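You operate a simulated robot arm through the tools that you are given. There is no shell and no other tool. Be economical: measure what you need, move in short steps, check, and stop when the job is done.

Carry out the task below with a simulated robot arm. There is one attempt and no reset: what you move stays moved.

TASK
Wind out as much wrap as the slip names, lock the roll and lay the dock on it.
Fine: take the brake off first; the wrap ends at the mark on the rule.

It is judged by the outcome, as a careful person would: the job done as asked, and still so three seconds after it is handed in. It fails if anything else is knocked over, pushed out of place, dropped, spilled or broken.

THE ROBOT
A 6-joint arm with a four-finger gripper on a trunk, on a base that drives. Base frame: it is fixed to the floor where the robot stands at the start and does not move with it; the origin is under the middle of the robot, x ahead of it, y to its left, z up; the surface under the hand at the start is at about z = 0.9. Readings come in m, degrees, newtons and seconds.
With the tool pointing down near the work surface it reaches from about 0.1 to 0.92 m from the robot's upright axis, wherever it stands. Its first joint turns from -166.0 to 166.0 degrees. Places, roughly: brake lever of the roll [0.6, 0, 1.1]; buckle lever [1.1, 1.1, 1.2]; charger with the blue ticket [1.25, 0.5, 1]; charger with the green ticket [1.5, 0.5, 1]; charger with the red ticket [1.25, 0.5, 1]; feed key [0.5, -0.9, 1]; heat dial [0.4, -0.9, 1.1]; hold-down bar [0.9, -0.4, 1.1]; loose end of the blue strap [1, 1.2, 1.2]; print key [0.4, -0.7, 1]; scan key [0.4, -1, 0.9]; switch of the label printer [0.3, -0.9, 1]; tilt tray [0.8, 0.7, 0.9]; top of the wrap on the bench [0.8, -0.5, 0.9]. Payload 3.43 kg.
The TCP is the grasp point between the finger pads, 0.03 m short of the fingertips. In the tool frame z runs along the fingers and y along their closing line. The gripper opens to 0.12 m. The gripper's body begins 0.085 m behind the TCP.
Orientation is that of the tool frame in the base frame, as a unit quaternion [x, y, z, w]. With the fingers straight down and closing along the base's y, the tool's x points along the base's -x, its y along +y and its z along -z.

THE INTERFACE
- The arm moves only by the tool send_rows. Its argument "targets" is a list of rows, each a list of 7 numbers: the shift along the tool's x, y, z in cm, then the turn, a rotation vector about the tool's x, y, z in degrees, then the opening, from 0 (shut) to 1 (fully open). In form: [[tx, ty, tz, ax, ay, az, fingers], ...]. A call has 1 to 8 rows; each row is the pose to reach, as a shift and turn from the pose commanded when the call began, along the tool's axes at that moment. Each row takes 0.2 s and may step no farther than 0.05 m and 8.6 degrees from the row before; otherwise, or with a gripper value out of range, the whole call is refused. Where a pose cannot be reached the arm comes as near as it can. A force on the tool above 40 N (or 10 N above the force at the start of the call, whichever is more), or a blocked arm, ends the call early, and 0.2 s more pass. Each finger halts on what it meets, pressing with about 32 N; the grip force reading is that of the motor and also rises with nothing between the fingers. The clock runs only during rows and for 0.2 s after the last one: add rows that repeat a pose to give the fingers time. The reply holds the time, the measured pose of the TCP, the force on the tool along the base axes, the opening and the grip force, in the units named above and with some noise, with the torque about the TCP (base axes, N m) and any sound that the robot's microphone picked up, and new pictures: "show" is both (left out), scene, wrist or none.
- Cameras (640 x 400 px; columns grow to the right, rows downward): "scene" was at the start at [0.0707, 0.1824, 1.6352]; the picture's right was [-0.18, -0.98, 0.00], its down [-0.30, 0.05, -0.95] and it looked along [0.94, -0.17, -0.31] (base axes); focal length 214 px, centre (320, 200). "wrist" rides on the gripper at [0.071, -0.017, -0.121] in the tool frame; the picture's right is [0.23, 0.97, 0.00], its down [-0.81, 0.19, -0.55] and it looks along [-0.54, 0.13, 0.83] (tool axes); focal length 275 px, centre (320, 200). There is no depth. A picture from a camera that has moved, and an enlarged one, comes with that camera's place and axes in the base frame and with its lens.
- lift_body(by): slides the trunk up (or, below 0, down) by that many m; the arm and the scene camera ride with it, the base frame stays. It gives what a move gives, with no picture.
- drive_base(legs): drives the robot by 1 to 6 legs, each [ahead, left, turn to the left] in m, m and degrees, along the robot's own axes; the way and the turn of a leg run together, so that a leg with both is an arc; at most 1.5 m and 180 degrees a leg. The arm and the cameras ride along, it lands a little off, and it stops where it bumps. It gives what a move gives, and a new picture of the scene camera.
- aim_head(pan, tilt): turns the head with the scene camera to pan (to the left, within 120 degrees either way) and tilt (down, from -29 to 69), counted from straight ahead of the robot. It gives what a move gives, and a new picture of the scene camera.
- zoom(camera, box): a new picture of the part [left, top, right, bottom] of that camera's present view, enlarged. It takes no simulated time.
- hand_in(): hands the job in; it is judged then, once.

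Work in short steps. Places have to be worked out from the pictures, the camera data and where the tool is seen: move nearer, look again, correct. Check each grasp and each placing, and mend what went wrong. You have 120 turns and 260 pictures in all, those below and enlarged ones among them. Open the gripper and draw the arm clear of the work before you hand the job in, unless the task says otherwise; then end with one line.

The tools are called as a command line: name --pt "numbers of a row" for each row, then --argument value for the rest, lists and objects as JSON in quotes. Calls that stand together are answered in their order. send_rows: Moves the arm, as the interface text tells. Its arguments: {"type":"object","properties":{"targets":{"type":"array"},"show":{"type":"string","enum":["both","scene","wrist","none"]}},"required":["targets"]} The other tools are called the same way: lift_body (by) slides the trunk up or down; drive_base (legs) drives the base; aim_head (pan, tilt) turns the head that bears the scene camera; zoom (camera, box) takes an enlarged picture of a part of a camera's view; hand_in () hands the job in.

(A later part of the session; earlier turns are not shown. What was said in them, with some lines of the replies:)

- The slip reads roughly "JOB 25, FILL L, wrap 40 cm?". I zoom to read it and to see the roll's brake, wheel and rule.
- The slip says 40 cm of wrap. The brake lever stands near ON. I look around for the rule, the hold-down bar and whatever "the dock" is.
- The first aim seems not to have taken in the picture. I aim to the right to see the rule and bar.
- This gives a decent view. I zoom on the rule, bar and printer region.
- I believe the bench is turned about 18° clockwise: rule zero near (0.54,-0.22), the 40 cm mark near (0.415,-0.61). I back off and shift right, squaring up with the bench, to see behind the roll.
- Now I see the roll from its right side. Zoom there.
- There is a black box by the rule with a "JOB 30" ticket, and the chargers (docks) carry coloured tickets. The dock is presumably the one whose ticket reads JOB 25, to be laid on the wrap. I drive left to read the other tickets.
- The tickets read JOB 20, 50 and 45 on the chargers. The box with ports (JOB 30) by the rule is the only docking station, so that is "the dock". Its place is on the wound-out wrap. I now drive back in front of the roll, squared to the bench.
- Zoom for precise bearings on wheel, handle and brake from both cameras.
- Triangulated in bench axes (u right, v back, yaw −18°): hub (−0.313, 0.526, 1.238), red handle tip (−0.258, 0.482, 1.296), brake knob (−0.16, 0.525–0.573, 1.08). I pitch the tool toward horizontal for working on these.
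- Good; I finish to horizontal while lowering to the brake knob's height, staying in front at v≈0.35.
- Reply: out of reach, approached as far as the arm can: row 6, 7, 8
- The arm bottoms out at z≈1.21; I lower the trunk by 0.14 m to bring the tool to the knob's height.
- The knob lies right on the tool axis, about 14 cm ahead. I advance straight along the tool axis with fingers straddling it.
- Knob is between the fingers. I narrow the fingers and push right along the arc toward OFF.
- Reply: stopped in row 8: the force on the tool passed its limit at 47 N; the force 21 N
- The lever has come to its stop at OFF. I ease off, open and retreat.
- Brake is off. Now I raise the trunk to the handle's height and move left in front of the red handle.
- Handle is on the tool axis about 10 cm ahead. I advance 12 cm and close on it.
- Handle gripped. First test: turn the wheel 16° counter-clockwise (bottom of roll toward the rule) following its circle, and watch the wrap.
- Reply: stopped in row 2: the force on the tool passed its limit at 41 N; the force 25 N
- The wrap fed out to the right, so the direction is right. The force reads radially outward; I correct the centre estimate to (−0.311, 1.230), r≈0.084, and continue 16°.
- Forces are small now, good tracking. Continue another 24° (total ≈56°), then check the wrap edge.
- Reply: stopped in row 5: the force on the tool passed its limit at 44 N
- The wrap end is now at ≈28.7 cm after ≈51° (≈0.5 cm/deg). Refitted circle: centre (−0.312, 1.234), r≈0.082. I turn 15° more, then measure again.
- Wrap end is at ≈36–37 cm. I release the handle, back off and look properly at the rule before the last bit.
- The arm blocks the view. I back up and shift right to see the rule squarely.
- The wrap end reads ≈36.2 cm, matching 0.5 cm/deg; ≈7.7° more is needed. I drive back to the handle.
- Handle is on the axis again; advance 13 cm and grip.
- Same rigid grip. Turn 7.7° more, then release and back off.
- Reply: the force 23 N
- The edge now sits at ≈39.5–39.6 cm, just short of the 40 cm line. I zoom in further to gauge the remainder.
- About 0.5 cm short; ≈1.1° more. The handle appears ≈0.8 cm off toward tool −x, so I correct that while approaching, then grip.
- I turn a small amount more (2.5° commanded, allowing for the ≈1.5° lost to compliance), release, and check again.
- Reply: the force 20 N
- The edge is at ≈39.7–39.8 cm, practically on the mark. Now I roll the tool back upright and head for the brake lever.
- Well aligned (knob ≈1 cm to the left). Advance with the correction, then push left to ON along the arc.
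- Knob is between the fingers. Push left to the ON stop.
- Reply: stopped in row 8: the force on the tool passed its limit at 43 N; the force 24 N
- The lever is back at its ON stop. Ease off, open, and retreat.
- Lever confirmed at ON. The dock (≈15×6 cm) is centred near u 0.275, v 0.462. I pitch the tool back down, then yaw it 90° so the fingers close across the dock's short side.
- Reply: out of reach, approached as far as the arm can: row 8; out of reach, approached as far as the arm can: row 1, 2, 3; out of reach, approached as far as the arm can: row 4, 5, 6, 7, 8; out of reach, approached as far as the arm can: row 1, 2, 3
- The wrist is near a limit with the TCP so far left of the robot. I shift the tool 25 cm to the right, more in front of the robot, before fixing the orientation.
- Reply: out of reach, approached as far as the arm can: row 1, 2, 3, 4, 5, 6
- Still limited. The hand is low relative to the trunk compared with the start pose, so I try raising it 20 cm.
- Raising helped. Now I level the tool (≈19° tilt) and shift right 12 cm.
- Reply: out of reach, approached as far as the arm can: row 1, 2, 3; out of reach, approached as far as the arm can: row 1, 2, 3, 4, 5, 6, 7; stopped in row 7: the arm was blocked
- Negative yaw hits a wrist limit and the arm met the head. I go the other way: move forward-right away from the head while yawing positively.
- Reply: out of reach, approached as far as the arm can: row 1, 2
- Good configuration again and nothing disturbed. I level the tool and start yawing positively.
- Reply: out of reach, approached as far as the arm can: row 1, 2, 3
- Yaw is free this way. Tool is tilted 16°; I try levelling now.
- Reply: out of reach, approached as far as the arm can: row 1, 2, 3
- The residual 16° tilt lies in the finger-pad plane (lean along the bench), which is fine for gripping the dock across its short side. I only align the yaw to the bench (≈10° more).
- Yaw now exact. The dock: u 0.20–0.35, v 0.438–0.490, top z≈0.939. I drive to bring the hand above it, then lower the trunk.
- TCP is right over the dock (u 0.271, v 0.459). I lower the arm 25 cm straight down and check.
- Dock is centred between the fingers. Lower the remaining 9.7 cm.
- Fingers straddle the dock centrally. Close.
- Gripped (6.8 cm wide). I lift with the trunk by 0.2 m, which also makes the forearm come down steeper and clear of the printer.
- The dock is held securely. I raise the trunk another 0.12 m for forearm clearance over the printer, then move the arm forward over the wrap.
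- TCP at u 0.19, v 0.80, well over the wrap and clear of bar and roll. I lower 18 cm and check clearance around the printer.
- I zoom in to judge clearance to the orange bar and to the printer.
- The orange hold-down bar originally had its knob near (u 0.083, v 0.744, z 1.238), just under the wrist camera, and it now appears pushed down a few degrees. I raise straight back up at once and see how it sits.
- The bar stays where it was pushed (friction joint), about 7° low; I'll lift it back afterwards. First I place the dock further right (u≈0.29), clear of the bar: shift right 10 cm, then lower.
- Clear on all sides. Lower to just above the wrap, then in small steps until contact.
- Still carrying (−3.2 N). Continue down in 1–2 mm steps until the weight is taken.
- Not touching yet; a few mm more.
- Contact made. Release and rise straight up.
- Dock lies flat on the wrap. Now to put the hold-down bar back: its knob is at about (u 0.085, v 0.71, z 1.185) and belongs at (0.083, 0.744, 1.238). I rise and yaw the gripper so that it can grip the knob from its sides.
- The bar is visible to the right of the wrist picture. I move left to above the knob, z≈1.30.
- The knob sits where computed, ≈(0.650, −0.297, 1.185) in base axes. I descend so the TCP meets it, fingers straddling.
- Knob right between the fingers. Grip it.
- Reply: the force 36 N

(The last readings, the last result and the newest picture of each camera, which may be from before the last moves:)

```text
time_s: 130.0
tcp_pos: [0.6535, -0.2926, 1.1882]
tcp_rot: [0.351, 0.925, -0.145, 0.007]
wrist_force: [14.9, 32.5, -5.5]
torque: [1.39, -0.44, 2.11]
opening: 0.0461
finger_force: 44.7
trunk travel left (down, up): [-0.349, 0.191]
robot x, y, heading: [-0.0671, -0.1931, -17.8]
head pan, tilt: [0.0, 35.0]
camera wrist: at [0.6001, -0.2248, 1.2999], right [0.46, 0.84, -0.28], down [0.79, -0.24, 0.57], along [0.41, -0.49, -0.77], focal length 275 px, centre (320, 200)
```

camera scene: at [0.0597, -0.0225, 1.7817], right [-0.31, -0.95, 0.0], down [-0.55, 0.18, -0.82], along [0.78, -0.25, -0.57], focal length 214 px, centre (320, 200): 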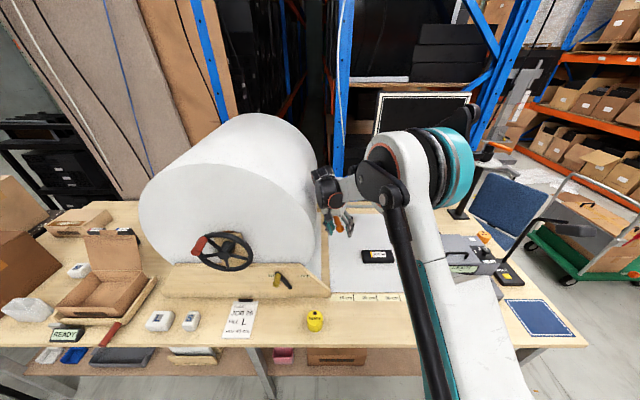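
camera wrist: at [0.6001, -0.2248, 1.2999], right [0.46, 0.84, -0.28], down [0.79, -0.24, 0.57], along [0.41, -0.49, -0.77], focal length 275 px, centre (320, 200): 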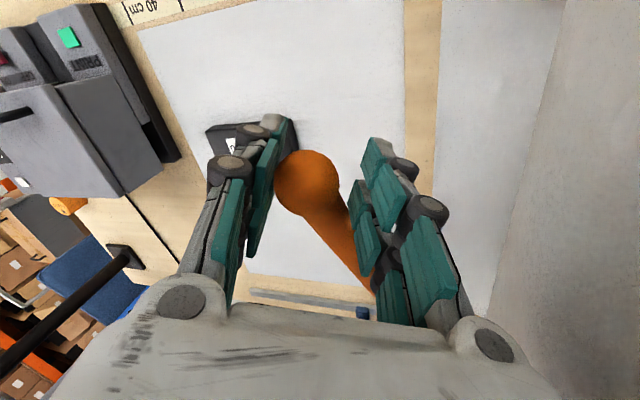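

Because of the yaw and lean one finger met the bar instead of the ball. I open, yaw −32° so the closing line is square to the bar, and grip again.

send_rows --pt "0 0 0 0 0 0 0.5" --pt "0 0 0 0 0 0 0.62" --pt "0 -0.3 0 0 0 -8 0.62" --pt "0 -0.5 0 0 0 -16 0.62" --pt "0 -0.6 0 0 0 -24 0.62" --pt "0 -0.6 0 0 0 -32 0.62" --show "both"

```text
time_s: 131.4
tcp_pos: [0.6471, -0.2944, 1.1906]
tcp_rot: [0.089, 0.985, -0.142, -0.032]
wrist_force: [0.4, 0.6, 0.4]
torque: [0.0, 0.0, -0.01]
opening: 0.0747
finger_force: 0.1
out of reach, approached as far as the arm can: row 6
trunk travel left (down, up): [-0.349, 0.191]
robot x, y, heading: [-0.0675, -0.1908, -17.9]
head pan, tilt: [0.0, 35.0]
camera scene: at [0.0589, -0.0213, 1.7816], right [-0.31, -0.95, 0.0], down [-0.55, 0.18, -0.82], along [0.78, -0.25, -0.57], focal length 214 px, centre (320, 200)
camera wrist: at [0.5855, -0.2635, 1.3141], right [-0.06, 0.96, -0.27], down [0.88, 0.18, 0.44], along [0.47, -0.21, -0.86], focal length 275 px, centre (320, 200)
```

scene: 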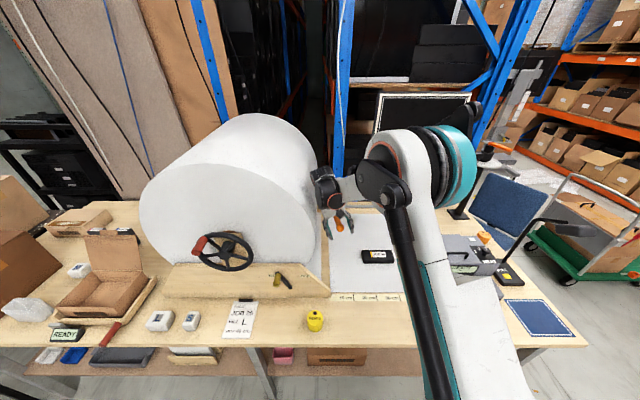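
wrist: 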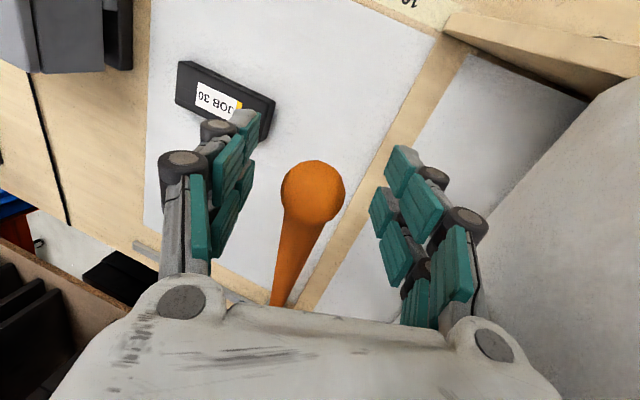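

Now nearly square. Centre by −3.5 mm and close.

send_rows --pt "0 -0.35 0 0 0 0 0.5" --pt "0 -0.35 0 0 0 0 0.3" --pt "0 -0.35 0 0 0 0 0.2" --pt "0 -0.35 0 0 0 0 0.2" --show "wrist"

```text
time_s: 132.4
tcp_pos: [0.6468, -0.2968, 1.1914]
tcp_rot: [0.09, 0.985, -0.142, -0.034]
wrist_force: [-5.8, -10.3, -2.4]
torque: [0.16, 0.92, -0.36]
opening: 0.0314
finger_force: 45.0
out of reach, approached as far as the arm can: row 1, 2, 3, 4
trunk travel left (down, up): [-0.349, 0.191]
robot x, y, heading: [-0.0676, -0.1918, -18.0]
head pan, tilt: [0.0, 35.0]
camera wrist: at [0.5849, -0.2663, 1.3141], right [-0.06, 0.96, -0.27], down [0.88, 0.18, 0.44], along [0.47, -0.21, -0.86], focal length 275 px, centre (320, 200)
```

wrist: 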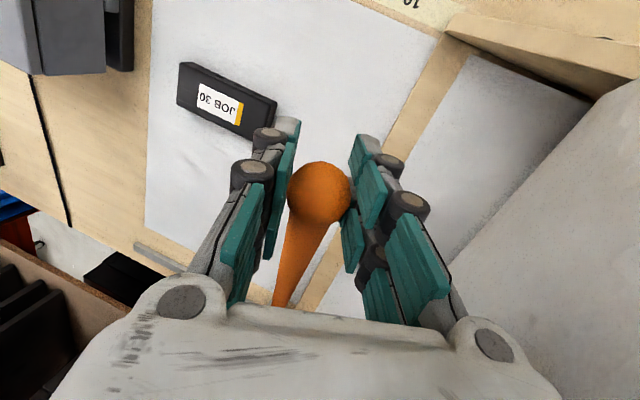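

Ball gripped. I lift it back along its arc by ≈6.4° (dv +3.4 cm, dz +4.9 cm).

send_rows --pt "-0.8 -0.46 -1.17 0 0 0 0.2" --pt "-1.6 -0.93 -2.35 0 0 0 0.2" --pt "-2.4 -1.4 -3.5 0 0 0 0.2" --pt "-3.17 -1.85 -4.69 0 0 0 0.2"

```text
time_s: 133.2
tcp_pos: [0.6692, -0.3032, 1.2273]
tcp_rot: [0.094, 0.984, -0.144, -0.033]
wrist_force: [-4.1, -13.7, -0.7]
torque: [-0.53, 0.21, -0.12]
opening: 0.0311
finger_force: 44.7
out of reach, approached as far as the arm can: row 2, 3, 4
trunk travel left (down, up): [-0.349, 0.191]
robot x, y, heading: [-0.0686, -0.1928, -18.0]
head pan, tilt: [0.0, 35.0]
stopped in row 4: the force on the tool passed its limit at 42 N (the readings are from after the stop); the commanded pose is now the measured one
camera scene: at [0.0589, -0.0249, 1.782], right [-0.31, -0.95, 0.0], down [-0.55, 0.18, -0.82], along [0.78, -0.25, -0.57], focal length 214 px, centre (320, 200)
camera wrist: at [0.6084, -0.2724, 1.35], right [-0.05, 0.96, -0.27], down [0.88, 0.18, 0.44], along [0.47, -0.22, -0.85], focal length 275 px, centre (320, 200)
```

scene: 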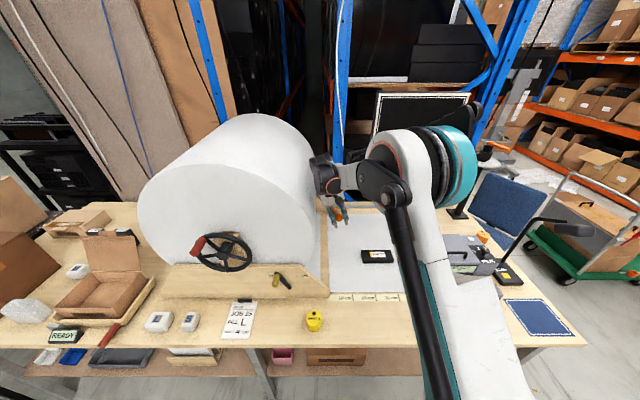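
wrist: 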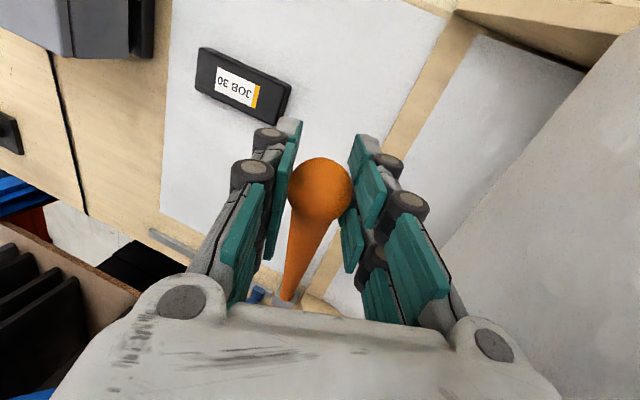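

The knob is nearly back (z 1.227 vs 1.238), with sideways force stopping the call. One more small step, easing sideways.

send_rows --pt "-0.2 -0.3 -0.3 0 0 0 0.2" --pt "-0.45 -0.5 -0.75 0 0 0 0.2" --pt "-0.72 -0.66 -1.18 0 0 0 0.2" --show "none"

```text
time_s: 134.0
tcp_pos: [0.6767, -0.3061, 1.2382]
tcp_rot: [0.095, 0.985, -0.144, -0.033]
wrist_force: [-12.4, -17.6, -21.6]
torque: [-0.06, 0.22, -0.08]
opening: 0.0308
finger_force: 45.5
trunk travel left (down, up): [-0.349, 0.191]
robot x, y, heading: [-0.064, -0.19, -18.0]
head pan, tilt: [0.0, 35.0]
```

TCP at (0.677, −0.306, 1.238), essentially the original knob position. Open gently and withdraw upward.

send_rows --pt "0 0 0 0 0 0 0.35" --pt "0 0 0 0 0 0 0.55" --pt "0 0 0 0 0 0 0.6" --pt "0 0 -4 0 0 0 0.6" --pt "0 0 -8 0 0 0 0.6" --pt "0 0 -12 0 0 0 0.6" --pt "0 -4 -12 0 0 0 0.6" --pt "0 -8 -12 0 0 0 0.6"

zoom --camera "scene" --box '[300, 180, 460, 310]'

```text
time_s: 135.8
tcp_pos: [0.6761, -0.3227, 1.3792]
tcp_rot: [0.106, 0.983, -0.148, -0.031]
wrist_force: [0.0, -0.1, -0.1]
torque: [0.02, -0.01, 0.01]
opening: 0.0719
finger_force: 0.0
out of reach, approached as far as the arm can: row 8
trunk travel left (down, up): [-0.349, 0.191]
robot x, y, heading: [-0.0693, -0.1907, -17.8]
head pan, tilt: [0.0, 35.0]
camera scene: at [0.0585, -0.023, 1.7818], right [-0.31, -0.95, 0.0], down [-0.55, 0.18, -0.82], along [0.78, -0.25, -0.57], focal length 214 px, centre (320, 200)
camera wrist: at [0.6152, -0.2891, 1.5007], right [-0.03, 0.96, -0.28], down [0.88, 0.16, 0.45], along [0.47, -0.23, -0.85], focal length 275 px, centre (320, 200)
```

scene: 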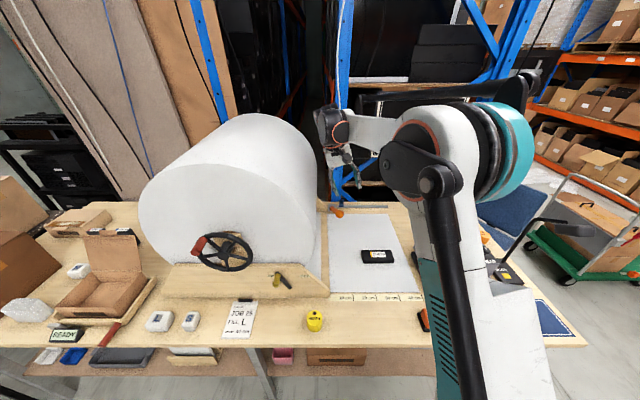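
wrist: 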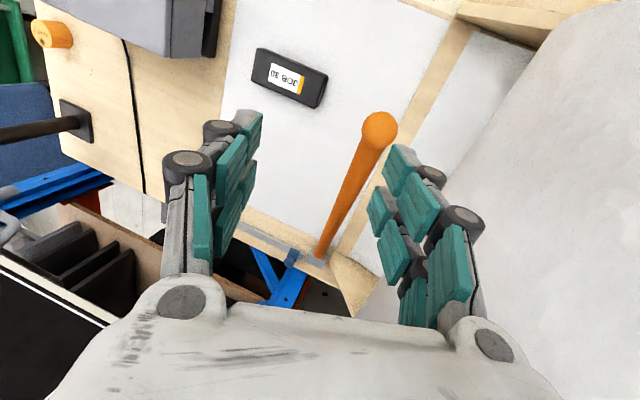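

```text
3.08 times, centred on (380, 245) of scene
camera zoom: at [0.0585, -0.023, 1.7818], right [-0.31, -0.95, 0.0], down [-0.55, 0.18, -0.82], along [0.78, -0.25, -0.57], focal length 660 px, centre (135, 62)
```

zoom: 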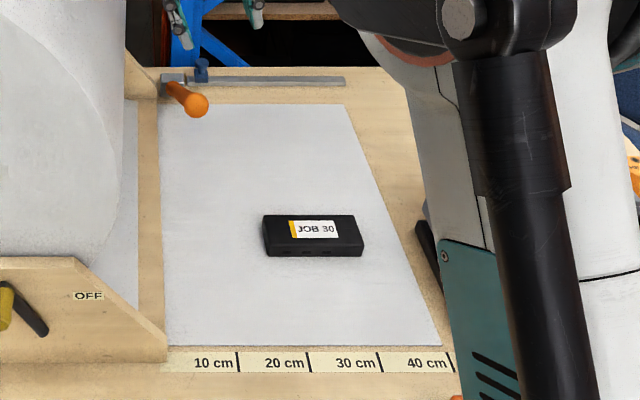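

The knob is back at its original spot. I measure the wrap end once more at high zoom.

zoom --camera "scene" --box '[385, 275, 425, 305]'

```text
13.33 times, centred on (405, 290) of scene
camera zoom: at [0.0585, -0.023, 1.7818], right [-0.31, -0.95, 0.0], down [-0.55, 0.18, -0.82], along [0.78, -0.25, -0.57], focal length 2860 px, centre (-813, -1000)
```

zoom: 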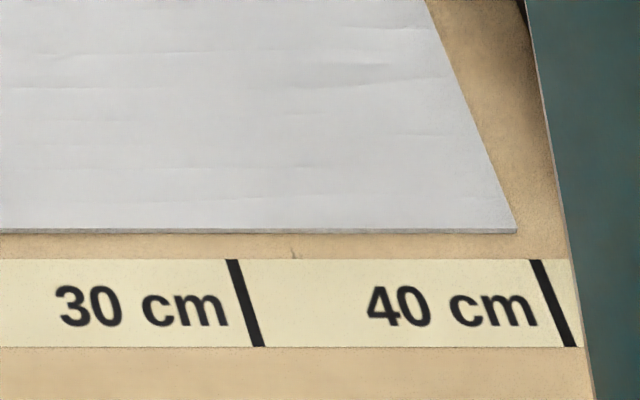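

The wrap ends at ≈39.8 cm, on the mark. I raise the trunk and drive back to clear the work, then take a last look.

lift_body --by 0.12

drive_base --legs '[[-0.45, 0, 0]]'

zoom --camera "scene" --box '[200, 130, 440, 280]'

```text
time_s: 137.3
tcp_pos: [0.6761, -0.3239, 1.4964]
tcp_rot: [0.106, 0.983, -0.147, -0.03]
wrist_force: [0.1, 0.6, 0.4]
torque: [-0.05, -0.01, -0.02]
opening: 0.0719
finger_force: 0.1
trunk travel left (down, up): [-0.469, 0.071]
robot x, y, heading: [-0.0668, -0.193, -17.7]
head pan, tilt: [0.0, 35.0]
```

```text
time_s: 140.0
tcp_pos: [0.2519, -0.1862, 1.4992]
tcp_rot: [0.107, 0.983, -0.147, -0.031]
wrist_force: [-0.8, 0.6, 0.0]
torque: [-0.01, -0.01, 0.02]
opening: 0.0722
finger_force: 0.1
trunk travel left (down, up): [-0.469, 0.071]
robot x, y, heading: [-0.4897, -0.0547, -17.9]
head pan, tilt: [0.0, 35.0]
camera scene: at [-0.3657, 0.1152, 1.9018], right [-0.31, -0.95, 0.0], down [-0.55, 0.18, -0.82], along [0.78, -0.25, -0.57], focal length 214 px, centre (320, 200)
```

scene: 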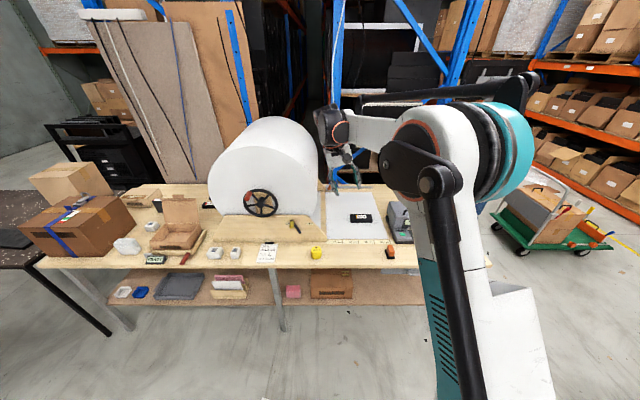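

```text
2.67 times, centred on (320, 205) of scene
camera zoom: at [-0.3657, 0.1152, 1.9018], right [-0.31, -0.95, 0.0], down [-0.55, 0.18, -0.82], along [0.78, -0.25, -0.57], focal length 572 px, centre (320, 187)
```

zoom: 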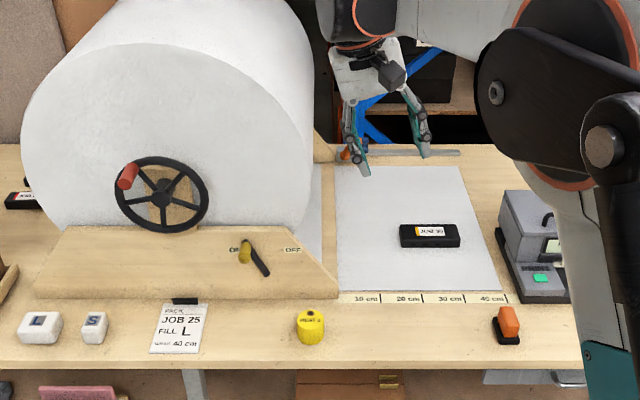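

Wrap is out to the 40 cm mark, the brake is ON, the dock lies on the wrap, the bar is restored and the arm is clear; handing in.

hand_in

```text
The job is handed in.
```

The wrap is wound out to about 39.8 cm against the slip's 40 cm, the brake is back on, and the dock (the black box with ports, ticketed JOB 30) lies flat on the wrap. While lowering the dock I pushed the orange hold-down bar about 7° down, then lifted it back to within measuring error of where it had been.
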